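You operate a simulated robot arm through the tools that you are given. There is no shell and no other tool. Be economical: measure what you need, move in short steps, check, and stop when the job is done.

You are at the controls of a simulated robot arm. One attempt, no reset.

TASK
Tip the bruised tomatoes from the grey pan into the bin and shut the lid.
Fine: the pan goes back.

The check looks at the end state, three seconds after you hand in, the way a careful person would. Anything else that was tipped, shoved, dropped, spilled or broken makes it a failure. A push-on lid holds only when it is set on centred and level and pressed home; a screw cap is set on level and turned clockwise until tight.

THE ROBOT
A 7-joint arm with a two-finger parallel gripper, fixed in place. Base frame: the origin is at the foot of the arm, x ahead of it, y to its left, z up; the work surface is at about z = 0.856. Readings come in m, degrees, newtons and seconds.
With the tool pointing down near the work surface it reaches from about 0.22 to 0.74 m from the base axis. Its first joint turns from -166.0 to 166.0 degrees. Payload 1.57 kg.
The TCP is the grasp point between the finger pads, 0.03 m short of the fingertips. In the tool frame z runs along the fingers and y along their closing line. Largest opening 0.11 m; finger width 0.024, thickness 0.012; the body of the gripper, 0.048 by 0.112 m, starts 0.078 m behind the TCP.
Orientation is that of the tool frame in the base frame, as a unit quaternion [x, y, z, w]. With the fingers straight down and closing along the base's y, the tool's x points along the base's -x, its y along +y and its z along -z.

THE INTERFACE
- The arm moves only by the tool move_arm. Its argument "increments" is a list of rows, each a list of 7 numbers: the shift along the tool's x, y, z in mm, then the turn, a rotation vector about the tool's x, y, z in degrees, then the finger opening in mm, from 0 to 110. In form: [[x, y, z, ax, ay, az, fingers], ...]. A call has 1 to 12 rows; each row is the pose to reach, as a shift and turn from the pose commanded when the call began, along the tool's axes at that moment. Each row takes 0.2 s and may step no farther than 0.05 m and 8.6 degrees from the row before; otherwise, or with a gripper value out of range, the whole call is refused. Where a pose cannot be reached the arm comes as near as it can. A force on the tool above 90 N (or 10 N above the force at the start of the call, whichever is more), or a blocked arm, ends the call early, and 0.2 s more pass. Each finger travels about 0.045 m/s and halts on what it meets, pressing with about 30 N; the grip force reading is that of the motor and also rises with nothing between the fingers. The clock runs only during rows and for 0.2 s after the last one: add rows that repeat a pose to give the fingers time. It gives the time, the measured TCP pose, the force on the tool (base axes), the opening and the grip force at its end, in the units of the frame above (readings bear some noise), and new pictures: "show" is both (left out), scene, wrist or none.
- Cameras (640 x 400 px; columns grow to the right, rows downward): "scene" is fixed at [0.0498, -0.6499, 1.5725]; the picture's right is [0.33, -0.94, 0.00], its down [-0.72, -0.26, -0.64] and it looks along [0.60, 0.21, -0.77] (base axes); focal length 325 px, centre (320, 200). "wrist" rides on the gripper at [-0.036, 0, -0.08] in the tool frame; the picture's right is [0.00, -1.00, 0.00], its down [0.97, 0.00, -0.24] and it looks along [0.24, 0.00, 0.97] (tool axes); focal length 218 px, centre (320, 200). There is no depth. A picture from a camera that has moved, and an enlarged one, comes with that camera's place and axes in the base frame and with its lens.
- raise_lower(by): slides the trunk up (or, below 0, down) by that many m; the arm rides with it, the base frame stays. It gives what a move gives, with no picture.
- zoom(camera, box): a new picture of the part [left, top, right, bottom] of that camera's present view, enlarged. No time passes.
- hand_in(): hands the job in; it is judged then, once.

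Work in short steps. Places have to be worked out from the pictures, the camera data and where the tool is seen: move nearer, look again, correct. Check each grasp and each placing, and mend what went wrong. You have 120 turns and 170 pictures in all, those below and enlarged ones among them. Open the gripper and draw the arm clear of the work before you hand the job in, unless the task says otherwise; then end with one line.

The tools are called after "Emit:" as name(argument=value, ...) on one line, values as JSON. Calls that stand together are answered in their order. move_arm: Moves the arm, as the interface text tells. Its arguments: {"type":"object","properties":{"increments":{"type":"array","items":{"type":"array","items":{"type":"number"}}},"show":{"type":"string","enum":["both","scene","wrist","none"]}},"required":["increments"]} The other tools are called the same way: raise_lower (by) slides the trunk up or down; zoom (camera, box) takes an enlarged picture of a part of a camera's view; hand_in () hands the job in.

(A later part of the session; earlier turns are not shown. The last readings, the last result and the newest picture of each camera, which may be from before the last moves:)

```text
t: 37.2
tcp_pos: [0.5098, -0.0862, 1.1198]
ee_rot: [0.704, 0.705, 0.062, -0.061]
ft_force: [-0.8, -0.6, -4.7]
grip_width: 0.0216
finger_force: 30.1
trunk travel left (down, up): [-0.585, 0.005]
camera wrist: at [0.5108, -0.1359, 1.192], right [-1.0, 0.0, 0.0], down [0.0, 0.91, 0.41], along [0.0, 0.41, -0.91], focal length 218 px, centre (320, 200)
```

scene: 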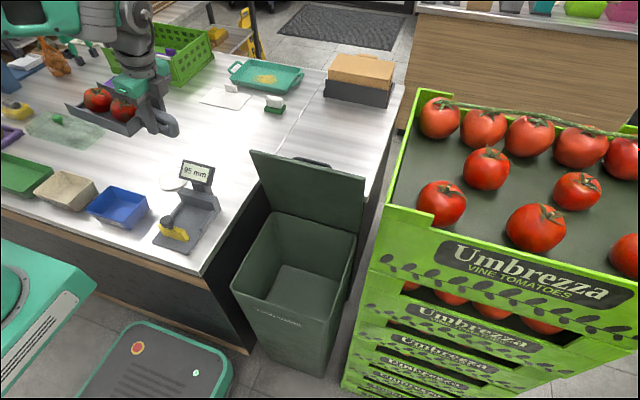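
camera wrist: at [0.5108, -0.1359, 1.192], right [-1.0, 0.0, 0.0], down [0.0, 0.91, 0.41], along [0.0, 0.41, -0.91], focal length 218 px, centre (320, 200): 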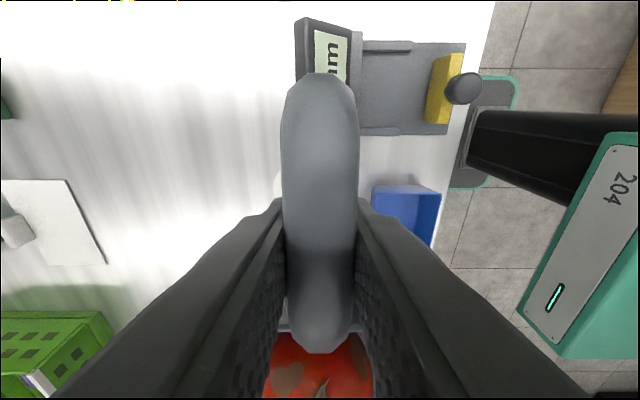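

It's steady. I'll continue carrying to above the bin at (0.44, -0.477).

Emit:
move_arm(increments=[[-11.8, -2, -2.1, 0, 0, 0, 10], [-31.5, -6, -5.6, 0, 0, 0, 10], [-61, -11, -10.8, 0, 0, 0, 10], [-96.5, -18, -17, 0, 0, 0, 10], [-134, -25, -23.7, 0, 0, 0, 10], [-171.4, -31, -30.3, 0, 0, 0, 10], [-208.8, -38, -36.9, 0, 0, 0, 10], [-246.2, -45, -43.5, 0, 0, 0, 10], [-283.7, -52, -50.1, 0, 0, 0, 10], [-321, -59, -56.7, 0, 0, 0, 10], [-354.6, -65, -62.6, 0, 0, 0, 10], [-384, -70, -67.9, 0, 0, 0, 10]])

```text
t: 39.8
tcp_pos: [0.4428, -0.4696, 1.1154]
ee_rot: [0.703, 0.708, 0.007, -0.069]
ft_force: [0.2, -1.3, -4.6]
grip_width: 0.0215
finger_force: 30.4
out of reach, approached as far as the arm can: row 9, 10, 11, 12
trunk travel left (down, up): [-0.585, 0.005]
camera wrist: at [0.4491, -0.5143, 1.1906], right [-1.0, -0.01, 0.09], down [0.02, 0.94, 0.34], along [-0.08, 0.34, -0.94], focal length 218 px, centre (320, 200)
```

scene: 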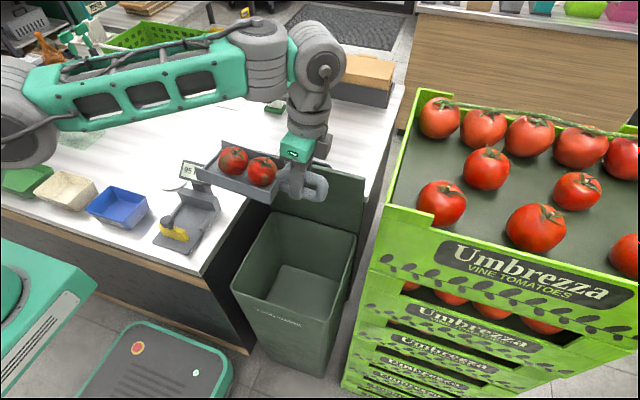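
wrist: 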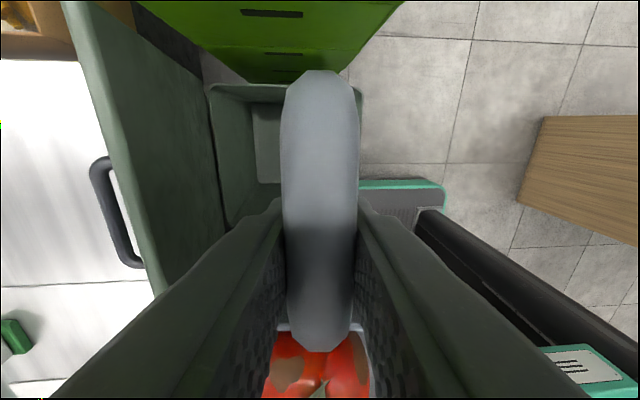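

The tomatoes are still in the pan, and the arm only hit its upper reach limit with a slight roll. I'll descend about 85 mm and take out the roll.

Emit:
move_arm(increments=[[-4, 2, 21, -1.5, 0, 0, 10], [-8, 4, 42, -3, 0, 0, 10], [-12, 6, 63, -4.5, 0, 0, 10], [-16, 8, 83, -5, 0, 0, 10]])

```text
t: 40.8
tcp_pos: [0.4438, -0.4763, 1.0302]
ee_rot: [0.705, 0.707, 0.039, -0.038]
ft_force: [-0.7, -0.1, -2.0]
grip_width: 0.0217
finger_force: 30.1
out of reach, approached as far as the arm can: row 1
trunk travel left (down, up): [-0.585, 0.005]
camera wrist: at [0.4429, -0.5197, 1.107], right [-1.0, 0.0, 0.0], down [0.0, 0.94, 0.34], along [0.0, 0.34, -0.94], focal length 218 px, centre (320, 200)
```

scene: 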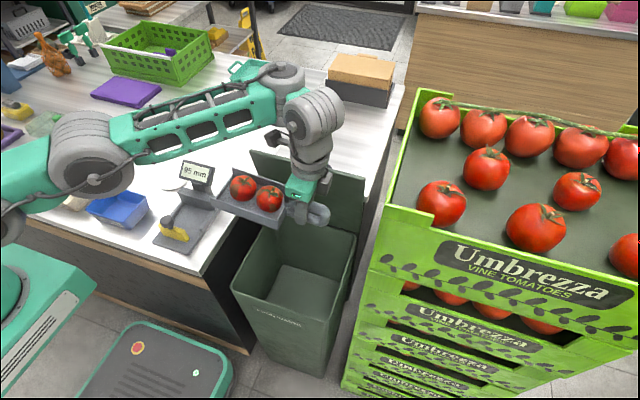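
wrist: 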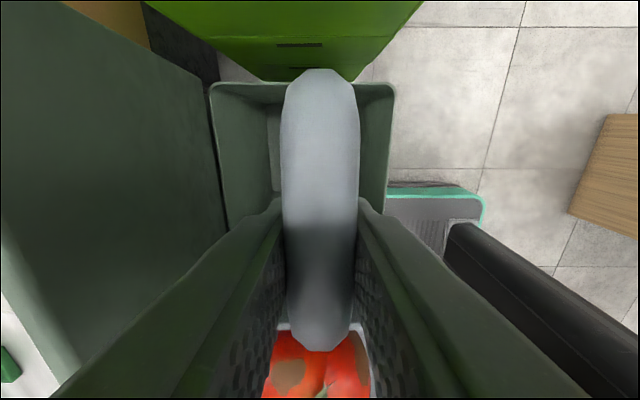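

If I tip here the tomatoes could land on the counter edge, because the pan's mouth is at y≈-0.26. I'll yaw the pan 60° clockwise and move it to about (0.288, -0.525), so the mouth is over the bin's centre with the lid as a backstop.

Emit:
move_arm(increments=[[-3, -10, -3, -0.4, 0, 3.7, 10], [-8, -27, -6, -1.2, 0, 10.4, 10], [-14, -47, -9, -2, 0, 17.9, 10], [-20, -67, -12, -2.8, 0, 25.4, 10], [-26, -87, -15, -3.6, 0, 32.8, 10], [-32, -107, -18, -4.4, 0, 40.3, 10], [-38, -127, -21, -5.3, 0, 47.7, 10], [-43, -145, -24, -6, 0, 55, 10], [-46.5, -156, -25, -6.6, 0, 59.6, 10]])

```text
t: 42.8
tcp_pos: [0.2867, -0.5279, 1.0526]
ee_rot: [0.964, 0.258, 0.053, -0.016]
ft_force: [0.3, 0.6, -4.1]
grip_width: 0.0214
finger_force: 29.6
out of reach, approached as far as the arm can: row 9
trunk travel left (down, up): [-0.585, 0.005]
camera wrist: at [0.2491, -0.55, 1.1274], right [-0.5, 0.87, 0.0], down [0.81, 0.47, 0.35], along [0.3, 0.18, -0.94], focal length 218 px, centre (320, 200)
```

scene: 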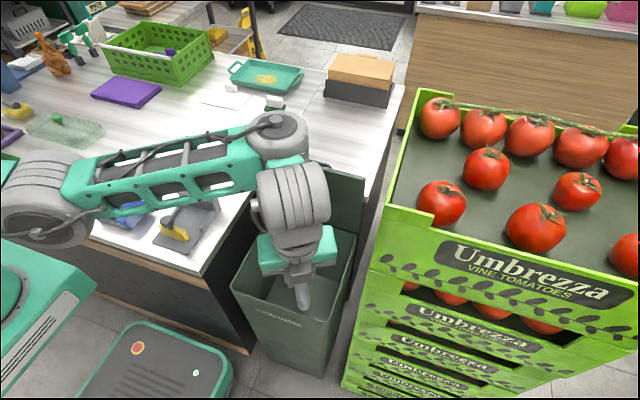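
wrist: 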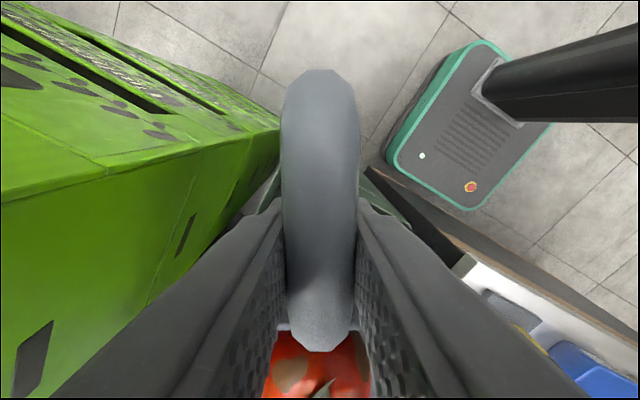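

The pan is in place, mouth over the bin centre. I'll descend about 90 mm while still level.

Emit:
move_arm(increments=[[-3, 0, 25, 0, 0, 0, 10], [-6, 0, 50, 0, 0, 0, 10], [-8, 0, 72, 0, 0, 0, 10], [-9.9, 0, 89.5, 0, 0, 0, 10]])

```text
t: 43.8
tcp_pos: [0.3006, -0.5652, 0.9721]
ee_rot: [0.964, 0.259, 0.053, -0.014]
ft_force: [0.1, -0.3, -3.3]
grip_width: 0.0215
finger_force: 30.0
out of reach, approached as far as the arm can: row 1, 2, 3, 4
trunk travel left (down, up): [-0.585, 0.005]
camera wrist: at [0.2632, -0.587, 1.0483], right [-0.5, 0.87, 0.0], down [0.81, 0.47, 0.35], along [0.3, 0.18, -0.94], focal length 218 px, centre (320, 200)
```

scene: 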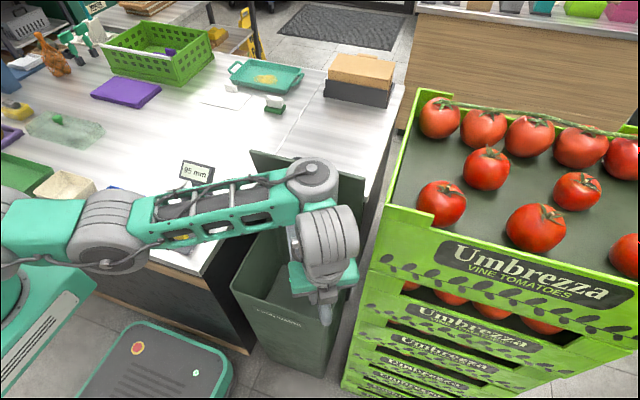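
wrist: 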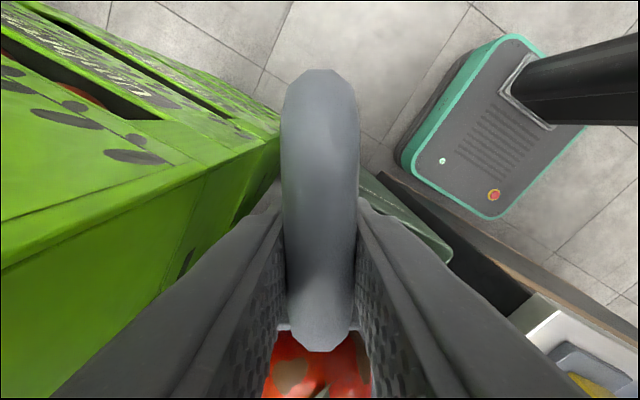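

A wrist joint limit pulled the pan 37 mm toward -y, but the mouth is still over the bin at about (0.49, -0.455). I'll turn the yaw back 10° for joint margin and then begin a gradual tip.

Emit:
move_arm(increments=[[0, 0, 0, 0.5, 0, -5, 10], [0, 0, 0, 1.1, 0, -9.9, 10]], show="none")

Emit:
move_arm(increments=[[0, 0, 0, 0, -4, 0, 10], [0, 0, 0, 0, -8, 0, 10], [0, 0, 0, 0, -12, 0, 10]])

```text
t: 44.4
tcp_pos: [0.3014, -0.5651, 0.9726]
ee_rot: [0.938, 0.342, 0.051, -0.017]
ft_force: [0.7, 0.6, -4.3]
grip_width: 0.0214
finger_force: 30.5
trunk travel left (down, up): [-0.585, 0.005]
```

```text
t: 45.2
tcp_pos: [0.3045, -0.574, 0.9754]
ee_rot: [0.938, 0.342, -0.047, 0.017]
ft_force: [-0.4, -0.1, -3.9]
grip_width: 0.0212
finger_force: 29.8
out of reach, approached as far as the arm can: row 2, 3
trunk travel left (down, up): [-0.585, 0.005]
camera wrist: at [0.2842, -0.5915, 1.059], right [-0.64, 0.77, 0.0], down [0.76, 0.64, 0.14], along [0.11, 0.09, -0.99], focal length 218 px, centre (320, 200)
```

scene: 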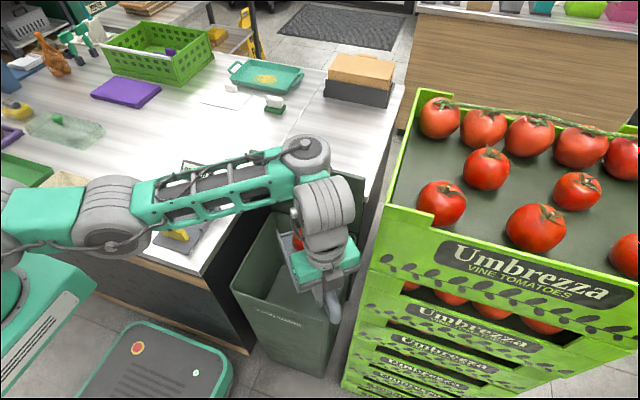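
wrist: 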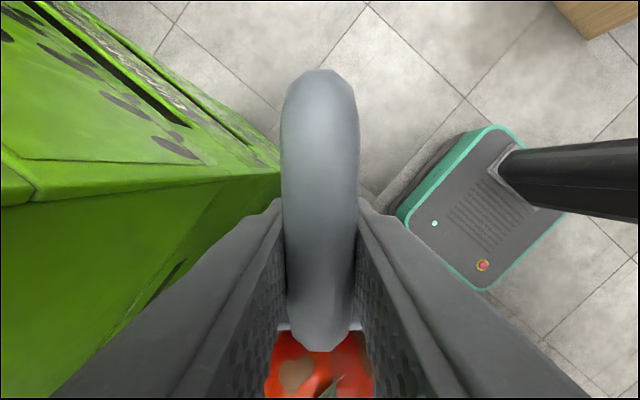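

The pan is at about 6° of tip, again nudged by a joint limit. I'll turn the yaw back another 10°, then tip further in small steps.

Emit:
move_arm(increments=[[0, 0, 0, -0.5, 0, -5, 10], [0, 0, 0, -1, 0, -9.9, 10]], show="none")

Emit:
move_arm(increments=[[0, 0, 0, 0, -4, 0, 10], [0, 0, 0, 0, -8, 0, 10]])

```text
t: 45.8
tcp_pos: [0.3068, -0.5787, 0.9761]
ee_rot: [0.905, 0.422, -0.046, 0.021]
ft_force: [-0.3, -0.4, -3.7]
grip_width: 0.0214
finger_force: 30.1
out of reach, approached as far as the arm can: row 2
trunk travel left (down, up): [-0.585, 0.005]
```

```text
t: 46.4
tcp_pos: [0.3143, -0.5916, 0.9777]
ee_rot: [0.9, 0.418, -0.109, 0.052]
ft_force: [0.6, 0.3, -3.6]
grip_width: 0.0216
finger_force: 29.6
out of reach, approached as far as the arm can: row 1, 2
trunk travel left (down, up): [-0.585, 0.005]
camera wrist: at [0.3049, -0.603, 1.0648], right [-0.77, 0.64, 0.0], down [0.64, 0.77, 0.0], along [0.0, 0.0, -1.0], focal length 218 px, centre (320, 200)
```

scene: 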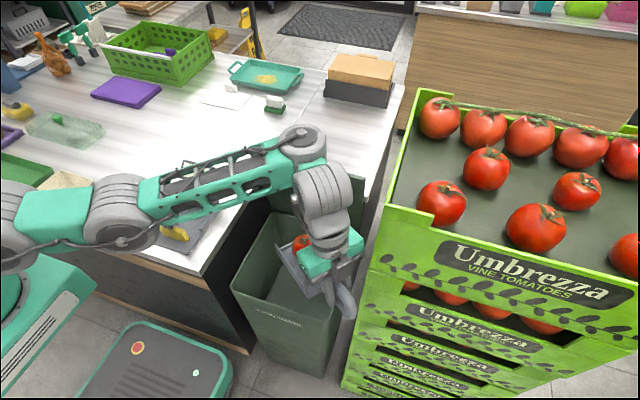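
wrist: 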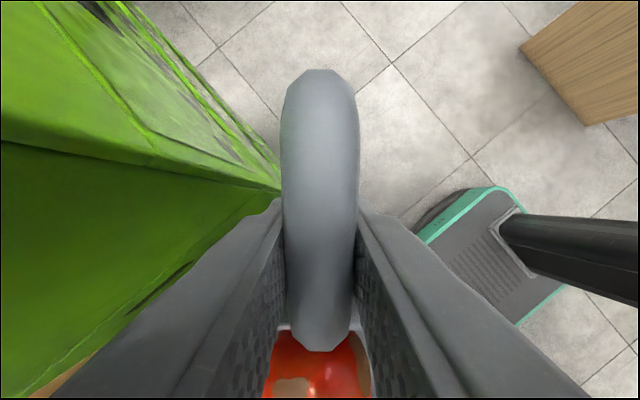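

The tomatoes stay put even at about 13° of tip, but the joint limit keeps pushing toward the crate. I'll go to a friendlier posture, with yaw near 15° and TCP around (0.40, -0.537). From there I can lower so the pan's mouth drops below the bin rim.

Emit:
move_arm(increments=[[12, 4, -3, -0.8, 2, -3.5, 10], [30, 10, -7, -2, 4, -8.5, 10], [48, 16, -11.7, -3.1, 6, -13, 10], [66, 22, -16, -4.2, 7, -17.5, 10], [82, 27, -20, -5.2, 8, -21.5, 10], [94, 31, -22.8, -5.9, 8, -24.3, 10]])

```text
t: 47.8
tcp_pos: [0.4034, -0.5413, 0.9772]
ee_rot: [0.793, 0.607, -0.032, 0.045]
ft_force: [0.2, 0.1, -3.3]
grip_width: 0.0215
finger_force: 29.6
out of reach, approached as far as the arm can: row 4, 5, 6
trunk travel left (down, up): [-0.585, 0.005]
camera wrist: at [0.3945, -0.5673, 1.0613], right [-0.97, 0.26, -0.03], down [0.25, 0.96, 0.14], along [0.07, 0.12, -0.99], focal length 218 px, centre (320, 200)
```

scene: 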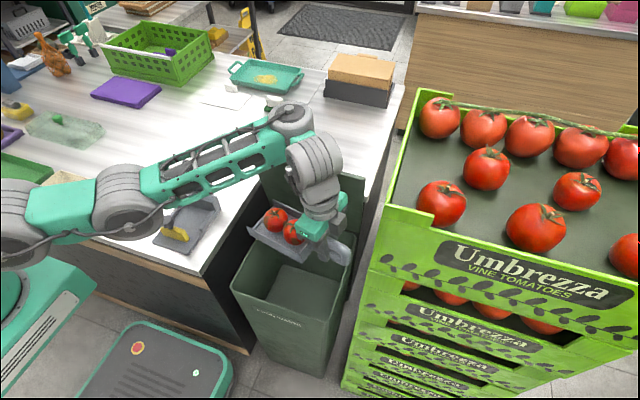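
wrist: 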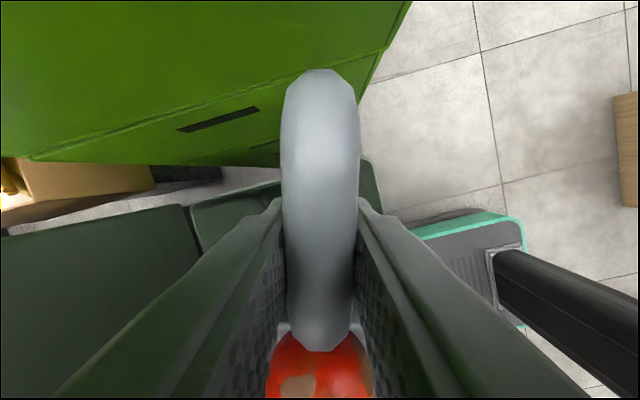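

The arm is close to full stretch here, and being lower should help. I'll descend 110 mm, which keeps the pan above the rim.

Emit:
move_arm(increments=[[3, 0, 28, 0, 0, 0, 10], [6, 0, 56, 0, 0, 0, 10], [9, 0, 84, 0, 0, 0, 10], [11, 0, 109, 0, 0, 0, 10]])

```text
t: 48.8
tcp_pos: [0.4178, -0.5677, 0.8711]
ee_rot: [0.793, 0.606, -0.041, 0.038]
ft_force: [0.2, -0.4, -1.8]
grip_width: 0.0211
finger_force: 30.0
out of reach, approached as far as the arm can: row 3, 4
trunk travel left (down, up): [-0.585, 0.005]
camera wrist: at [0.4099, -0.5934, 0.9552], right [-0.96, 0.26, -0.01], down [0.26, 0.96, 0.13], along [0.04, 0.12, -0.99], focal length 218 px, centre (320, 200)
```

scene: 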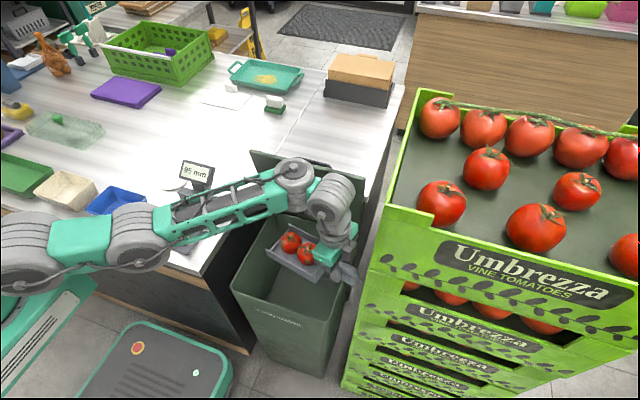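
wrist: 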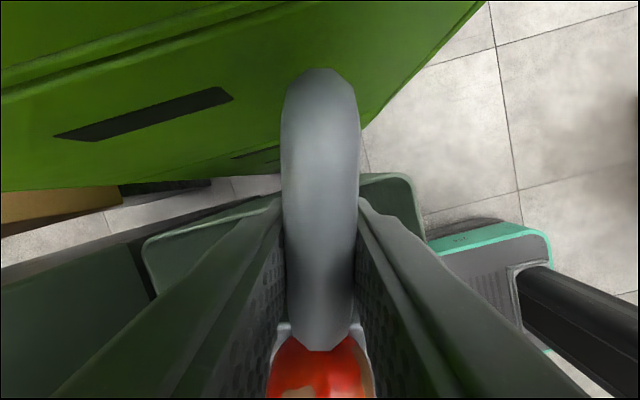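

The descent drifted outward, but the mouth is nicely inside the bin at about (0.475, -0.36, 0.81). I'll tip about the mouth by raising the handle, which also moves it away from the crate.

Emit:
move_arm(increments=[[2.2, 0, -11.5, 0, -3, 0, 10], [4.9, 0, -22.8, 0, -6, 0, 10], [8.2, 0, -34, 0, -9, 0, 10], [12.1, 0, -45, 0, -12, 0, 10]])

```text
t: 49.8
tcp_pos: [0.4354, -0.5712, 0.9168]
ee_rot: [0.787, 0.6, -0.107, 0.097]
ft_force: [-0.3, -1.1, -4.3]
grip_width: 0.0216
finger_force: 29.6
out of reach, approached as far as the arm can: row 1, 2, 3, 4
trunk travel left (down, up): [-0.585, 0.005]
camera wrist: at [0.4315, -0.5808, 1.0043], right [-0.96, 0.26, -0.02], down [0.26, 0.96, -0.04], along [0.01, -0.05, -1.0], focal length 218 px, centre (320, 200)
```

scene: 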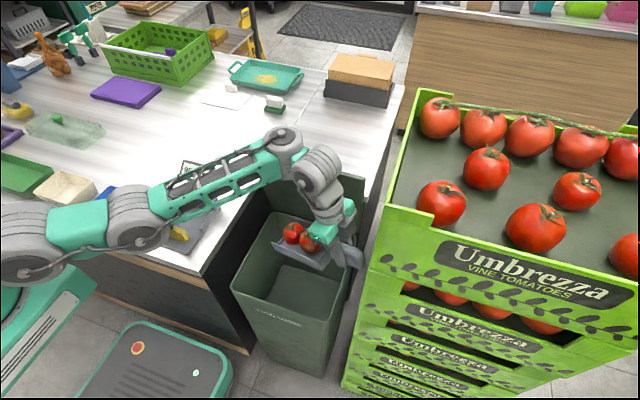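
wrist: 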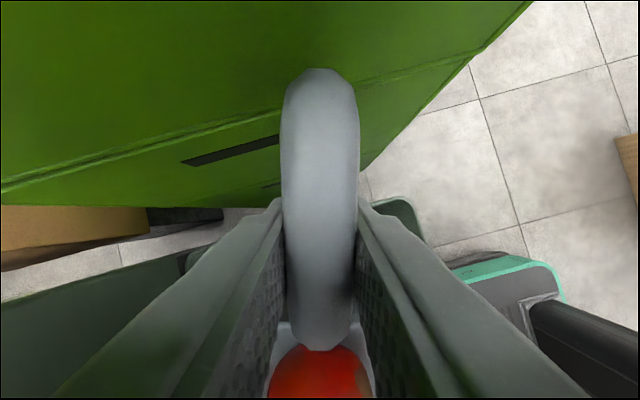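

The pan is at about 17° of tip. The crate face is near y≈-0.645, so I need some distance: I'll ask for a pure inward move to see whether the arm can follow.

Emit:
move_arm(increments=[[15, 0, -4, 0, 0, 0, 10], [30, 0, -8, 0, 0, 0, 10], [40, 0, -11, 0, 0, 0, 10]], show="scene")

```text
t: 50.6
tcp_pos: [0.4621, -0.5486, 0.9209]
ee_rot: [0.786, 0.598, -0.116, 0.105]
ft_force: [-0.2, 0.0, -2.0]
grip_width: 0.0218
finger_force: 29.9
out of reach, approached as far as the arm can: row 1, 2, 3
trunk travel left (down, up): [-0.585, 0.005]
```

scene: 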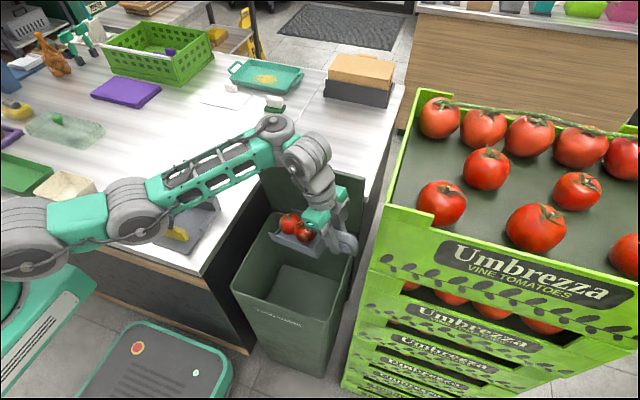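

The readings show the arm sliding at constant radius, which means it is at its straight-elbow limit. I'll level the pan and go back up and inward to unlock the elbow before using a closer TCP position.

Emit:
move_arm(increments=[[0, -5, -20, 0, 3, 0, 10], [2, -15, -42, 0, 6, 0, 10], [5, -26, -64, 0, 10, 0, 10], [9, -38, -86, 0, 14, 0, 10], [14, -52, -106, 0, 18, 0, 10], [18, -66.5, -121.5, 0, 20, 0, 10], [18, -66.5, -121.5, 0, 20, 0, 10]])

```text
t: 52.2
tcp_pos: [0.4227, -0.4978, 1.0352]
ee_rot: [0.794, 0.608, 0.022, 0.001]
ft_force: [0.5, 0.3, -4.0]
grip_width: 0.0213
finger_force: 29.8
out of reach, approached as far as the arm can: row 4, 5, 6, 7
trunk travel left (down, up): [-0.585, 0.005]
camera wrist: at [0.4102, -0.5345, 1.1141], right [-0.97, 0.26, -0.03], down [0.24, 0.93, 0.27], along [0.1, 0.26, -0.96], focal length 218 px, centre (320, 200)
```

scene: 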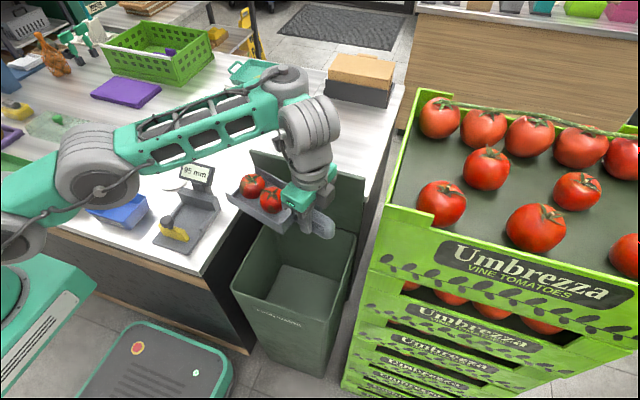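
wrist: 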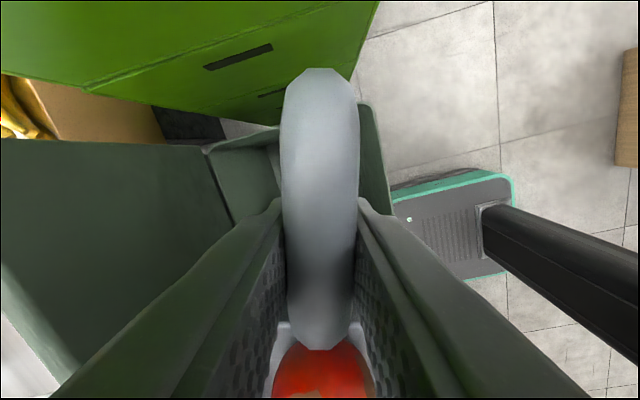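

The arm is still near the limit. I'll command a combined inward and downward step to bend the elbow.

Emit:
move_arm(increments=[[10, -15, 5, 0, 0, 0, 10], [20, -30, 12, 0, 0, 0, 10], [32, -46, 22, 0, 0, 0, 10], [40, -60, 32, 0, 0, 0, 10], [40, -75, 40, 0, 0, 0, 10]], show="scene")

```text
t: 53.4
tcp_pos: [0.4152, -0.5079, 1.0133]
ee_rot: [0.793, 0.609, 0.023, 0.001]
ft_force: [-0.7, -0.1, -3.8]
grip_width: 0.0212
finger_force: 29.5
out of reach, approached as far as the arm can: row 1, 2, 3, 4, 5
trunk travel left (down, up): [-0.585, 0.005]
```

scene: 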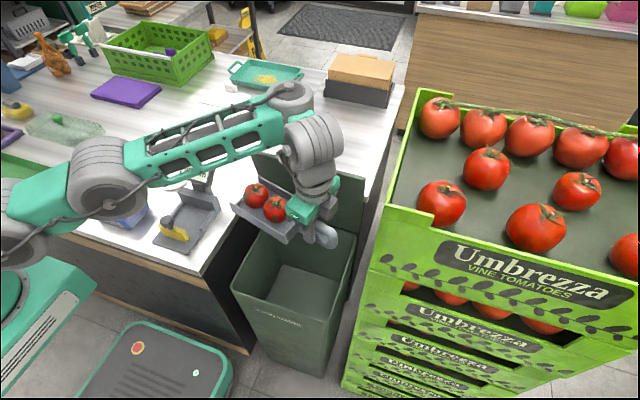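

It's still locked, so the joint posture became poor during the stretched carry. I'll retreat with the pan level toward the counter side at a small radius to reset the posture, then come back keeping the radius small.

Emit:
move_arm(increments=[[10, -2, -5, 0, 1, 0, 10], [30, -5, -15, 0, 2, 0, 10], [58, -10, -27, 0, 3, 0, 10], [90, -16, -40, 0, 4, 0, 10], [125, -22, -54, 0, 4, 0, 10], [160, -28, -68, 0, 4, 0, 10], [195, -33, -80, 0, 4, 0, 10], [230, -37, -86, 0, 4, 0, 10], [262, -40, -90, 0, 4, 0, 10], [290, -44, -90, 0, 4, 0, 10], [306, -46, -90, 0, 4, 0, 10]])

```text
t: 55.8
tcp_pos: [0.5131, -0.2725, 1.2034]
ee_rot: [0.793, 0.607, 0.05, -0.021]
ft_force: [0.8, -0.7, -4.6]
grip_width: 0.0217
finger_force: 30.1
out of reach, approached as far as the arm can: row 1, 2, 3, 4, 5, 6, 7, 8, 9, 10, 11
trunk travel left (down, up): [-0.585, 0.005]
camera wrist: at [0.4996, -0.3135, 1.2789], right [-0.97, 0.26, -0.03], down [0.24, 0.91, 0.34], along [0.11, 0.32, -0.94], focal length 218 px, centre (320, 200)
```

scene: 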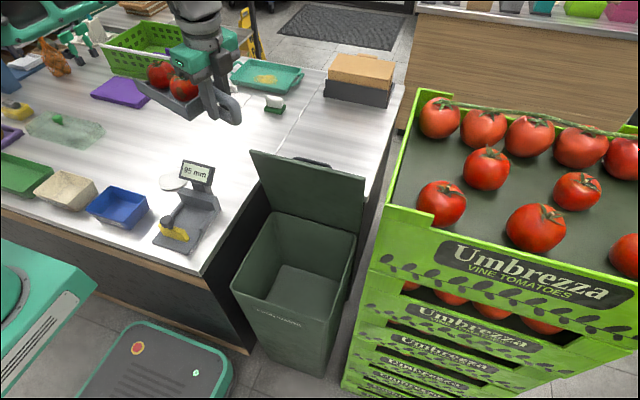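
wrist: 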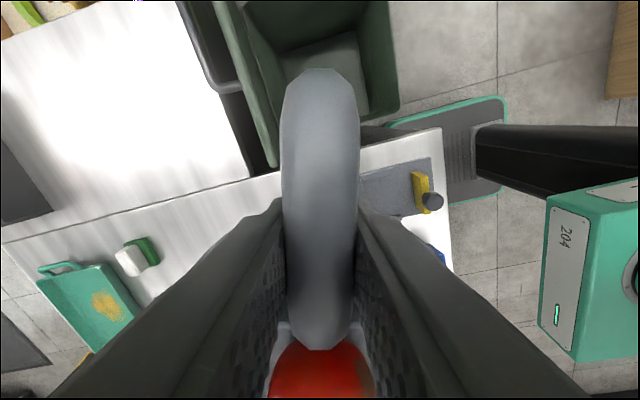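

The pan is still level and secure, but the arm stays pinned. I'll test whether undoing the yaw to the original carrying orientation releases it, with a small inward move.

Emit:
move_arm(increments=[[10, 0, 0, 0, 0, -5, 10], [20, 0, 5, 0, 0, -10, 10], [30, 0, 10, 0, 0, -15, 10], [40, -10, 20, 0, 0, -15, 10], [50, -20, 30, 0, 0, -15, 10]], show="scene")

```text
t: 57.0
tcp_pos: [0.5334, -0.2265, 1.2081]
ee_rot: [0.706, 0.706, 0.05, -0.016]
ft_force: [-0.2, -0.6, -3.2]
grip_width: 0.0216
finger_force: 30.3
out of reach, approached as far as the arm can: row 2, 3, 4, 5
trunk travel left (down, up): [-0.585, 0.005]
```

scene: 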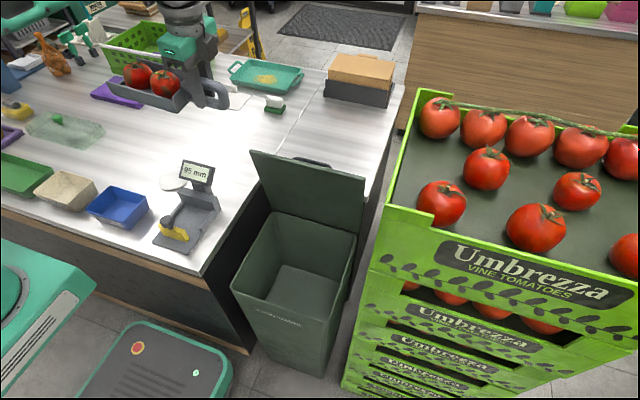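

I'll try what freed it earlier: correct the residual roll while descending straight down. This spot is over the counter with plenty of height.

Emit:
move_arm(increments=[[0, 0, 10, -2, 0, 0, 10], [0, 0, 20, -4, 0, 0, 10], [0, 0, 35, -4, 0, 0, 10], [0, 0, 50, -4, 0, 0, 10], [0, 0, 70, -4, 0, 0, 10]], show="scene")

```text
t: 58.2
tcp_pos: [0.578, -0.2478, 1.1865]
ee_rot: [0.706, 0.704, 0.076, 0.01]
ft_force: [-0.2, 1.5, -4.5]
grip_width: 0.0214
finger_force: 30.0
out of reach, approached as far as the arm can: row 1, 2, 3, 4, 5
trunk travel left (down, up): [-0.585, 0.005]
```

scene: 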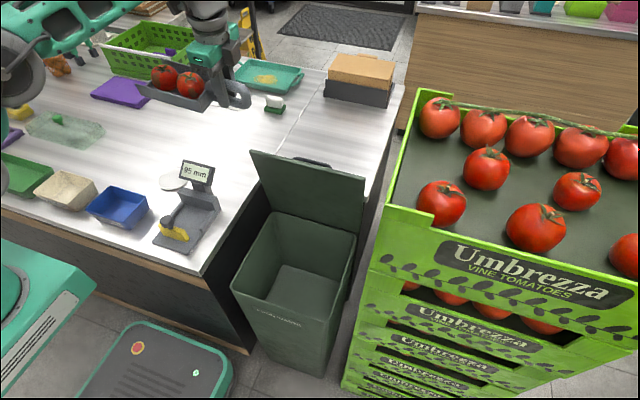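

I rolled the wrong way; the tool is now tilted about 6° outward in roll. I'll correct it with +6° about tool x and nothing else, plus a small inward shift.

Emit:
move_arm(increments=[[0, 0, 0, 2, 0, 0, 10], [0, 0, 0, 4, 0, 0, 10], [0, 0, 0, 6, 0, 0, 10], [0, -15, 0, 6, 0, 0, 10], [0, -30, 0, 6, 0, 0, 10], [0, -45, 0, 6, 0, 0, 10]], show="scene")

```text
t: 59.6
tcp_pos: [0.5336, -0.2482, 1.1797]
ee_rot: [0.706, 0.707, 0.04, -0.023]
ft_force: [-0.3, 0.6, -4.6]
grip_width: 0.0217
finger_force: 29.9
trunk travel left (down, up): [-0.585, 0.005]
```

scene: 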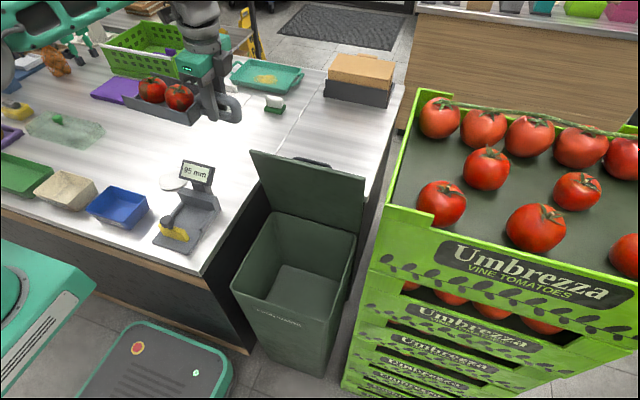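

It's unlocked with no flags, and the elbow is up again. Next I'll bring the pan inward to (0.40, -0.25, 1.11) to fold the arm.

Emit:
move_arm(increments=[[0, -15, 5, 0, 1, 0, 10], [-1, -35, 15, 0, 1, 0, 10], [-3, -60, 30, 0, 2, 0, 10], [-4, -85, 45, 0, 2, 0, 10], [-5, -110, 60, 0, 2, 0, 10], [-6, -133, 70, 0, 2, 0, 10]], show="scene")

```text
t: 61.0
tcp_pos: [0.4037, -0.2482, 1.1071]
ee_rot: [0.705, 0.706, 0.053, -0.036]
ft_force: [-0.1, -0.4, -3.5]
grip_width: 0.0213
finger_force: 30.3
trunk travel left (down, up): [-0.585, 0.005]
```

scene: 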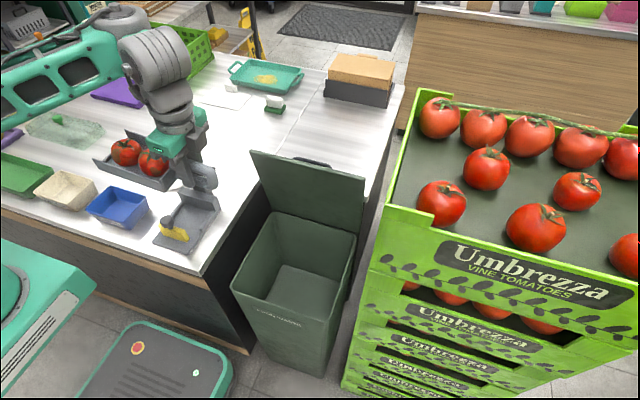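

The arm is in a good posture now. I'll move toward the bin at a small radius while yawing the pan 45° clockwise.

Emit:
move_arm(increments=[[-10, -5, -1, -0.3, 0, 2.5, 10], [-35, -18, -3.5, -0.9, 0, 8, 10], [-65, -34, -6.5, -1.6, 0, 14.5, 10], [-98, -51, -9.8, -2.4, 0, 22, 10], [-132, -68, -13.2, -3.3, 0, 29.5, 10], [-165, -85, -16.5, -4.1, 0, 37, 10], [-190, -98, -19, -4.7, 0, 42.5, 10], [-201, -104, -20, -5, 0, 44.7, 10]], show="scene")

```text
t: 62.8
tcp_pos: [0.3009, -0.4507, 1.0969]
ee_rot: [0.922, 0.382, 0.064, -0.024]
ft_force: [0.2, 0.0, -3.3]
grip_width: 0.0215
finger_force: 30.0
trunk travel left (down, up): [-0.585, 0.005]
```

scene: 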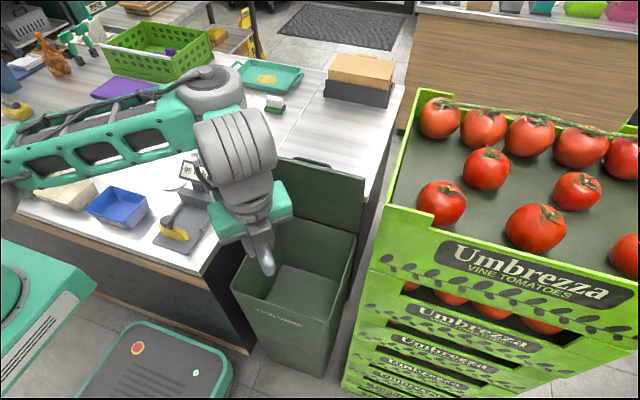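

No flags. I'll move over the bin and down to about (0.289, -0.54, 0.977).

Emit:
move_arm(increments=[[-10, 7, 8, 0, 0, 0, 10], [-25, 17, 25, 0, 0, 0, 10], [-45, 29, 48, 0, 0, 0, 10], [-62, 40, 72, 0, 0, 0, 10], [-77, 50, 94, 0, 0, 0, 10], [-87, 55, 109.5, 0, 0, 0, 10]], show="scene")

```text
t: 64.2
tcp_pos: [0.2963, -0.5508, 0.9817]
ee_rot: [0.922, 0.382, 0.064, -0.026]
ft_force: [-0.5, -0.7, -3.8]
grip_width: 0.0215
finger_force: 29.6
out of reach, approached as far as the arm can: row 3, 4, 5, 6
trunk travel left (down, up): [-0.585, 0.005]
```

scene: 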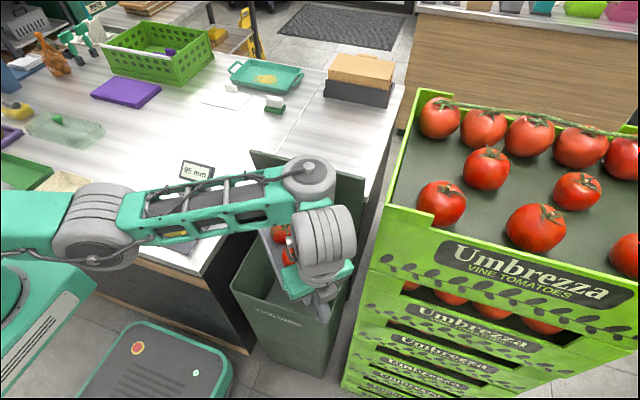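

Rows 3–6 were flagged, even though lower targets worked fine at yaw -90. The last joint is probably at its twist limit with this hand orientation. The gripper is symmetric, so I'll take the pan back, set it down and regrasp with the hand turned 180°. First I retreat.

Emit:
move_arm(increments=[[10, -8, -14, 0.5, 0, -3, 10], [25, -20, -32, 1, 0, -7, 10], [45, -35, -56, 1.5, 0, -11, 10], [66, -52, -80, 2, 0, -15, 10], [88, -67, -104, 2, 0, -15, 10]], show="scene")

```text
t: 65.4
tcp_pos: [0.2983, -0.4488, 1.0949]
ee_rot: [0.863, 0.501, 0.06, -0.032]
ft_force: [0.1, 0.8, -3.4]
grip_width: 0.0214
finger_force: 29.8
trunk travel left (down, up): [-0.585, 0.005]
```

scene: 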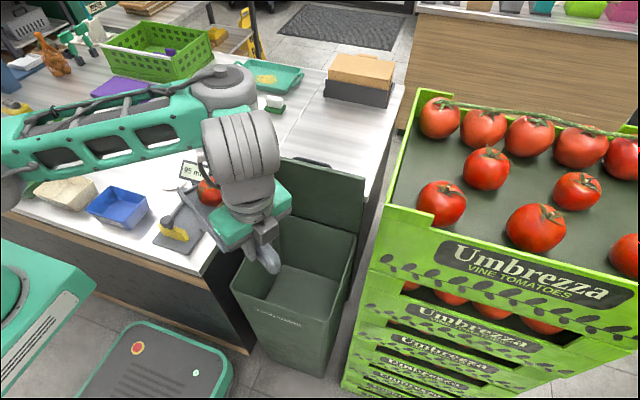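

The arm is unlocked again. Before regrasping I'll try one descent at the smaller 30° yaw, to see whether yaw is what limits it.

Emit:
move_arm(increments=[[-10, 9, 12, 0, 0, 0, 10], [-25, 22, 30, 0, 0, 0, 10], [-43, 38, 54, 0, 0, 0, 10], [-60, 53, 75, 0, 0, 0, 10], [-75, 66, 94, 0, 0, 0, 10], [-86, 76, 109, 0, 0, 0, 10]], show="scene")

```text
t: 66.8
tcp_pos: [0.33, -0.5507, 0.9767]
ee_rot: [0.863, 0.5, 0.061, -0.031]
ft_force: [0.0, -0.2, -4.2]
grip_width: 0.0213
finger_force: 30.0
trunk travel left (down, up): [-0.585, 0.005]
```

scene: 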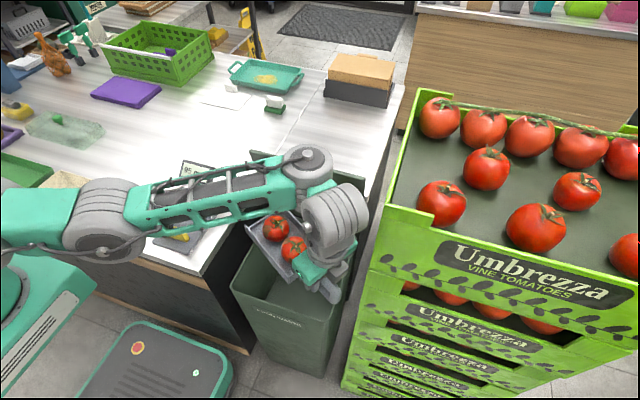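

No flags at 30° yaw, so twist was the limit and no regrasp is needed. The mouth is at about (0.435, -0.37); I'll descend 80 mm while coming to level.

Emit:
move_arm(increments=[[-2, 0, 15, 0, -1, 0, 10], [-4, 0, 32, 0, -3, 0, 10], [-6, 0, 50, 0, -5, 0, 10], [-8, 0, 66, 0, -6.5, 0, 10], [-10, 0, 80, 0, -8, 0, 10]], show="scene")

```text
t: 68.0
tcp_pos: [0.3312, -0.551, 0.8964]
ee_rot: [0.865, 0.503, -0.001, 0.005]
ft_force: [-0.5, -0.4, -3.8]
grip_width: 0.0213
finger_force: 30.1
trunk travel left (down, up): [-0.585, 0.005]
```

scene: 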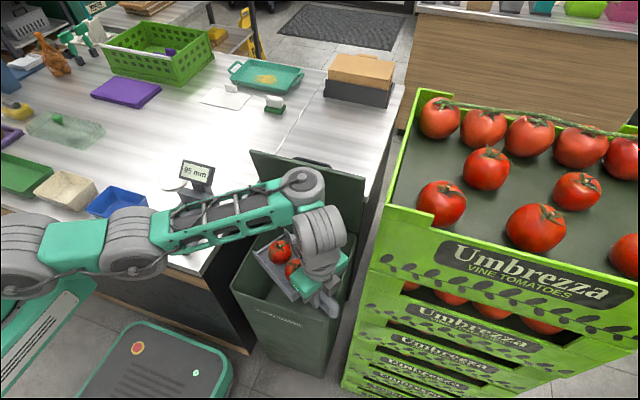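

The pan is level with its mouth well inside the bin outline. I'll tip in place by 20°.

Emit:
move_arm(increments=[[0, 0, 0, 0, -4, 0, 10], [0, 0, 0, 0, -8, 0, 10], [0, 0, 0, 0, -12, 0, 10], [0, 0, 0, 0, -16, 0, 10], [0, 0, 0, 0, -20, 0, 10]], show="scene")

```text
t: 69.2
tcp_pos: [0.3454, -0.5683, 0.9123]
ee_rot: [0.86, 0.497, -0.104, 0.051]
ft_force: [-0.1, 0.6, -3.1]
grip_width: 0.0211
finger_force: 30.3
out of reach, approached as far as the arm can: row 1, 2, 3, 4, 5
trunk travel left (down, up): [-0.585, 0.005]
```

scene: 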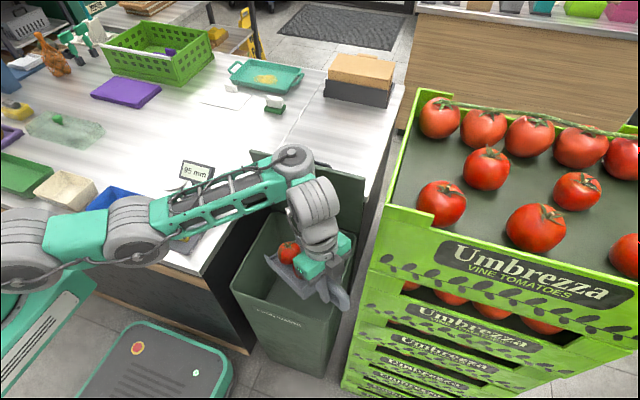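

Twist again limits tipping at 30° yaw; the pan is at 13° with the tomatoes still in. Yaw near 12° has more twist margin, and low down the reach is larger. I'll shift to (0.41, -0.552, 0.862) at 12° yaw.

Emit:
move_arm(increments=[[8, 8, 5, -0.6, 4, -2, 10], [18, 16, 11, -1.3, 6, -5, 10], [28, 24, 18, -2, 8, -8.5, 10], [38, 32, 25, -2.8, 8, -12, 10], [48, 40, 32, -3.5, 8, -15, 10], [57, 48, 38, -4.2, 8, -17.5, 10]])

```text
t: 70.6
tcp_pos: [0.4096, -0.5572, 0.8757]
ee_rot: [0.784, 0.619, -0.034, 0.025]
ft_force: [0.7, -0.5, -3.5]
grip_width: 0.0216
finger_force: 29.7
out of reach, approached as far as the arm can: row 5, 6
trunk travel left (down, up): [-0.585, 0.005]
camera wrist: at [0.4033, -0.5858, 0.958], right [-0.97, 0.23, 0.0], down [0.23, 0.96, 0.16], along [0.03, 0.15, -0.99], focal length 218 px, centre (320, 200)
```

scene: 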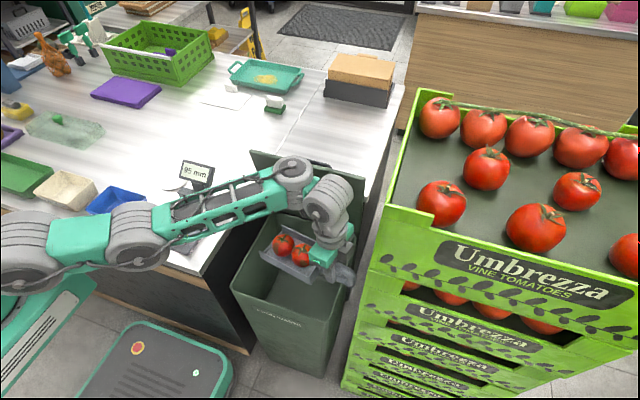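
wrist: 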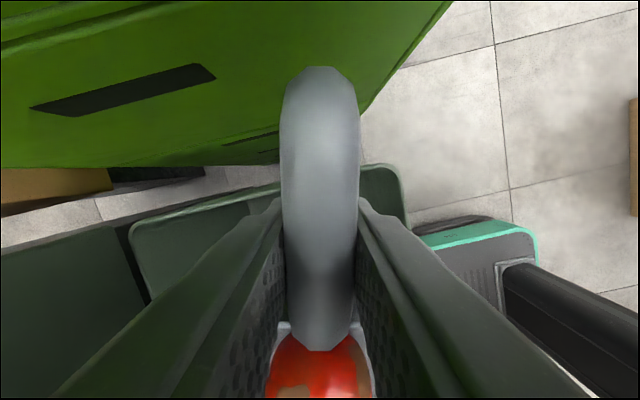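

The tipping direction keeps running into posture limits. With the hand turned 180°, I could present the pan mouth toward +x with the tool in its native orientation, close to the base and far from the crate. So I'll take the pan back and regrasp, starting with a retreat up and inward.

Emit:
move_arm(increments=[[5, -12, -12, 0, 3, 0, 10], [13, -30, -38, 0, 6, 0, 10], [22, -50, -68, 0, 9, 0, 10], [31, -70, -100, 0, 11, 0, 10], [41, -90, -134, 0, 11, 0, 10], [51, -111, -168, 0, 11, 0, 10], [61, -131, -200, 0, 11, 0, 10]], show="scene")

```text
t: 72.2
tcp_pos: [0.3189, -0.5025, 1.0989]
ee_rot: [0.776, 0.628, 0.044, -0.033]
ft_force: [-0.8, 0.6, -4.1]
grip_width: 0.0214
finger_force: 29.7
out of reach, approached as far as the arm can: row 3, 4, 5, 6, 7
trunk travel left (down, up): [-0.585, 0.005]
```

scene: 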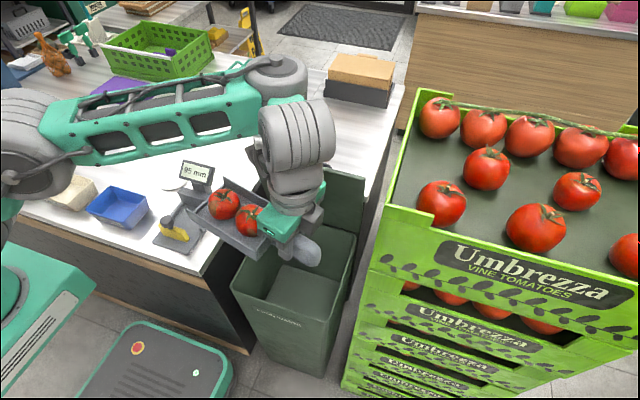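

I'll continue back over the counter, unwinding the yaw to the original carrying orientation.

Emit:
move_arm(increments=[[12, 0, 0, 0.2, 0, -2, 10], [35, 1, 0, 0.4, 0, -4, 10], [65, 2, 1, 0.6, 0, -6, 10], [100, 4, 2, 0.8, 0, -8, 10], [135, 6, 2, 1, 0, -10, 10], [170, 8, 3, 1.2, 0, -11.9, 10], [205, 9, 4, 1.2, 0, -11.9, 10], [238, 10, 4, 1.2, 0, -11.9, 10]], show="scene")

```text
t: 74.0
tcp_pos: [0.42, -0.3337, 1.1985]
ee_rot: [0.707, 0.705, 0.039, -0.04]
ft_force: [0.1, 0.9, -3.6]
grip_width: 0.0215
finger_force: 29.1
out of reach, approached as far as the arm can: row 1, 2, 3, 4, 5, 6, 7, 8
trunk travel left (down, up): [-0.585, 0.005]
```

scene: 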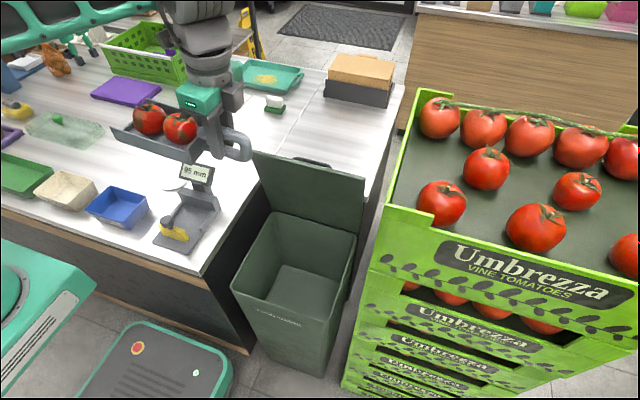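

The flagged positions all fit a sphere of about 0.70 m around the shoulder, so the elbow is fully straight and the solver sticks there. Earlier it came free after a small roll and back, so I'll repeat that.

Emit:
move_arm(increments=[[0, 0, 10, -2, 0, 0, 10], [0, 0, 25, -4, 0, 0, 10], [0, 0, 45, -5, 0, 0, 10]], show="none")

Emit:
move_arm(increments=[[0, 0, 0, 2, 0, 0, 10], [0, 0, 0, 4, 0, 0, 10], [0, 0, 0, 5, 0, 0, 10], [0, -10, 0, 5, 0, 0, 10], [0, -25, 0, 5, 0, 0, 10]], show="scene")

```text
t: 74.8
tcp_pos: [0.4499, -0.3633, 1.1956]
ee_rot: [0.708, 0.703, 0.069, -0.007]
ft_force: [0.0, 0.5, -4.4]
grip_width: 0.0217
finger_force: 30.3
out of reach, approached as far as the arm can: row 1, 2, 3
trunk travel left (down, up): [-0.585, 0.005]
```

```text
t: 76.0
tcp_pos: [0.4257, -0.3643, 1.194]
ee_rot: [0.706, 0.706, 0.041, -0.032]
ft_force: [0.6, 0.0, -4.0]
grip_width: 0.0215
finger_force: 29.9
trunk travel left (down, up): [-0.585, 0.005]
```

scene: 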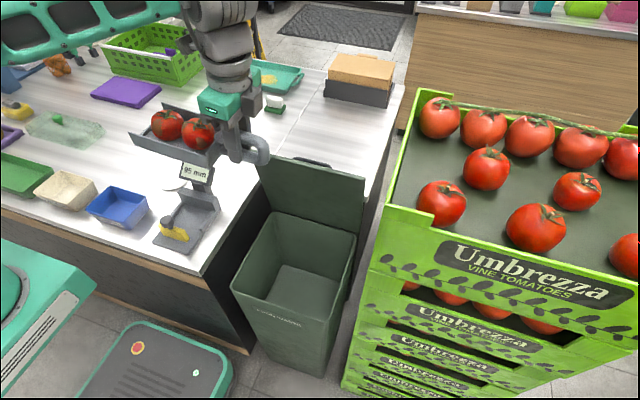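

It's free again. Since lower heights leave more reach, I'll fold inward first to (0.32, -0.40, 1.10) while yawing to 30°.

Emit:
move_arm(increments=[[-5, -15, 5, -0.3, 0, 3, 10], [-12, -35, 18, -0.8, 0, 8, 10], [-20, -55, 36, -1.4, 0, 14, 10], [-28, -75, 55, -2, 0, 20, 10], [-37, -92, 74, -2.6, 0, 26, 10], [-45, -106, 90, -3, 0, 29.8, 10]], show="none")

```text
t: 77.4
tcp_pos: [0.3517, -0.4586, 1.1538]
ee_rot: [0.865, 0.498, 0.047, -0.03]
ft_force: [0.8, -0.8, -3.5]
grip_width: 0.0216
finger_force: 30.2
out of reach, approached as far as the arm can: row 2, 3, 4, 5, 6
trunk travel left (down, up): [-0.585, 0.005]
```

It's pinned again because I started too near the limit. I'll repeat the roll trick, then move purely inward first.

Emit:
move_arm(increments=[[0, 0, 10, -2, 0, 0, 10], [0, 0, 25, -4, 0, 0, 10], [0, 0, 45, -5, 0, 0, 10]], show="none")

Emit:
move_arm(increments=[[0, 0, 0, 2, 0, 0, 10], [0, 0, 0, 4, 0, 0, 10], [0, 0, 0, 5, 0, 0, 10], [5, -15, 0, 5, 0, 0, 10], [12, -35, 0, 5, 0, 0, 10], [20, -60, 0, 5, 0, 0, 10], [30, -85, 0, 5, 0, 0, 10], [40, -110, 0, 5, 0, 0, 10]], show="scene")

```text
t: 78.2
tcp_pos: [0.3776, -0.4998, 1.1348]
ee_rot: [0.865, 0.496, 0.07, 0.012]
ft_force: [0.6, -0.9, -5.0]
grip_width: 0.0216
finger_force: 30.0
out of reach, approached as far as the arm can: row 1, 2, 3
trunk travel left (down, up): [-0.585, 0.005]
```

```text
t: 80.0
tcp_pos: [0.3306, -0.4623, 1.1665]
ee_rot: [0.865, 0.498, 0.048, -0.028]
ft_force: [0.8, -0.8, -3.4]
grip_width: 0.0215
finger_force: 30.3
out of reach, approached as far as the arm can: row 5, 6, 7, 8
trunk travel left (down, up): [-0.585, 0.005]
```

scene: 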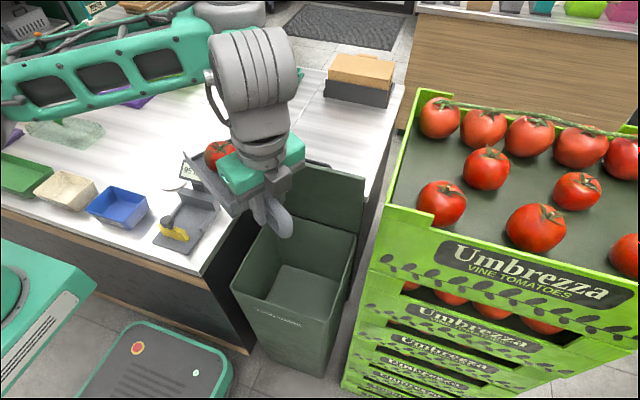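

Inward moves stick in this posture as well, so regrasping with the flipped hand is the better route. I'll swing back over the counter, unwinding the yaw.

Emit:
move_arm(increments=[[15, 2, 0, 0.3, 0, -3, 10], [45, 7, 1, 0.7, 0, -7, 10], [80, 12, 2, 1.2, 0, -12, 10], [115, 18, 3, 1.7, 0, -17, 10], [150, 23, 4, 2.2, 0, -22, 10], [185, 28, 5, 2.7, 0, -27, 10], [220, 34, 6, 3, 0, -29.8, 10], [250, 38, 7, 3, 0, -29.8, 10], [269, 41, 7, 3, 0, -29.8, 10]], show="none")

Emit:
move_arm(increments=[[0, 0, 10, -2, 0, 0, 10], [0, 0, 25, -4, 0, 0, 10], [0, 0, 40, -4, 0, 0, 10]], show="none")

Emit:
move_arm(increments=[[0, 0, 0, 2, 0, 0, 10], [0, 0, 0, 4, 0, 0, 10], [0, 0, 0, 5, 0, 0, 10], [0, -10, 0, 5, 0, 0, 10], [0, -20, 0, 5, 0, 0, 10]], show="scene")

```text
t: 82.0
tcp_pos: [0.5071, -0.2509, 1.1964]
ee_rot: [0.707, 0.705, 0.039, -0.033]
ft_force: [-0.2, 0.5, -4.5]
grip_width: 0.0215
finger_force: 29.6
out of reach, approached as far as the arm can: row 1, 2, 3, 4, 5, 6, 7, 8, 9
trunk travel left (down, up): [-0.585, 0.005]
```

```text
t: 82.8
tcp_pos: [0.5361, -0.2676, 1.1937]
ee_rot: [0.708, 0.703, 0.064, -0.009]
ft_force: [0.4, -1.2, -3.9]
grip_width: 0.0218
finger_force: 30.1
out of reach, approached as far as the arm can: row 1, 2, 3
trunk travel left (down, up): [-0.585, 0.005]
```

```text
t: 84.0
tcp_pos: [0.5147, -0.2687, 1.1933]
ee_rot: [0.707, 0.706, 0.033, -0.038]
ft_force: [-0.2, 0.5, -4.2]
grip_width: 0.0214
finger_force: 29.7
trunk travel left (down, up): [-0.585, 0.005]
```

scene: 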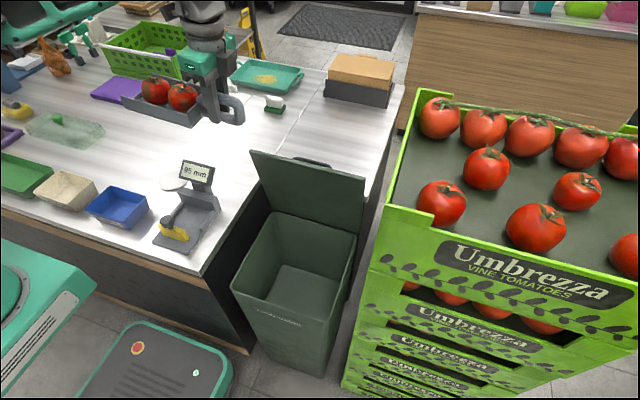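

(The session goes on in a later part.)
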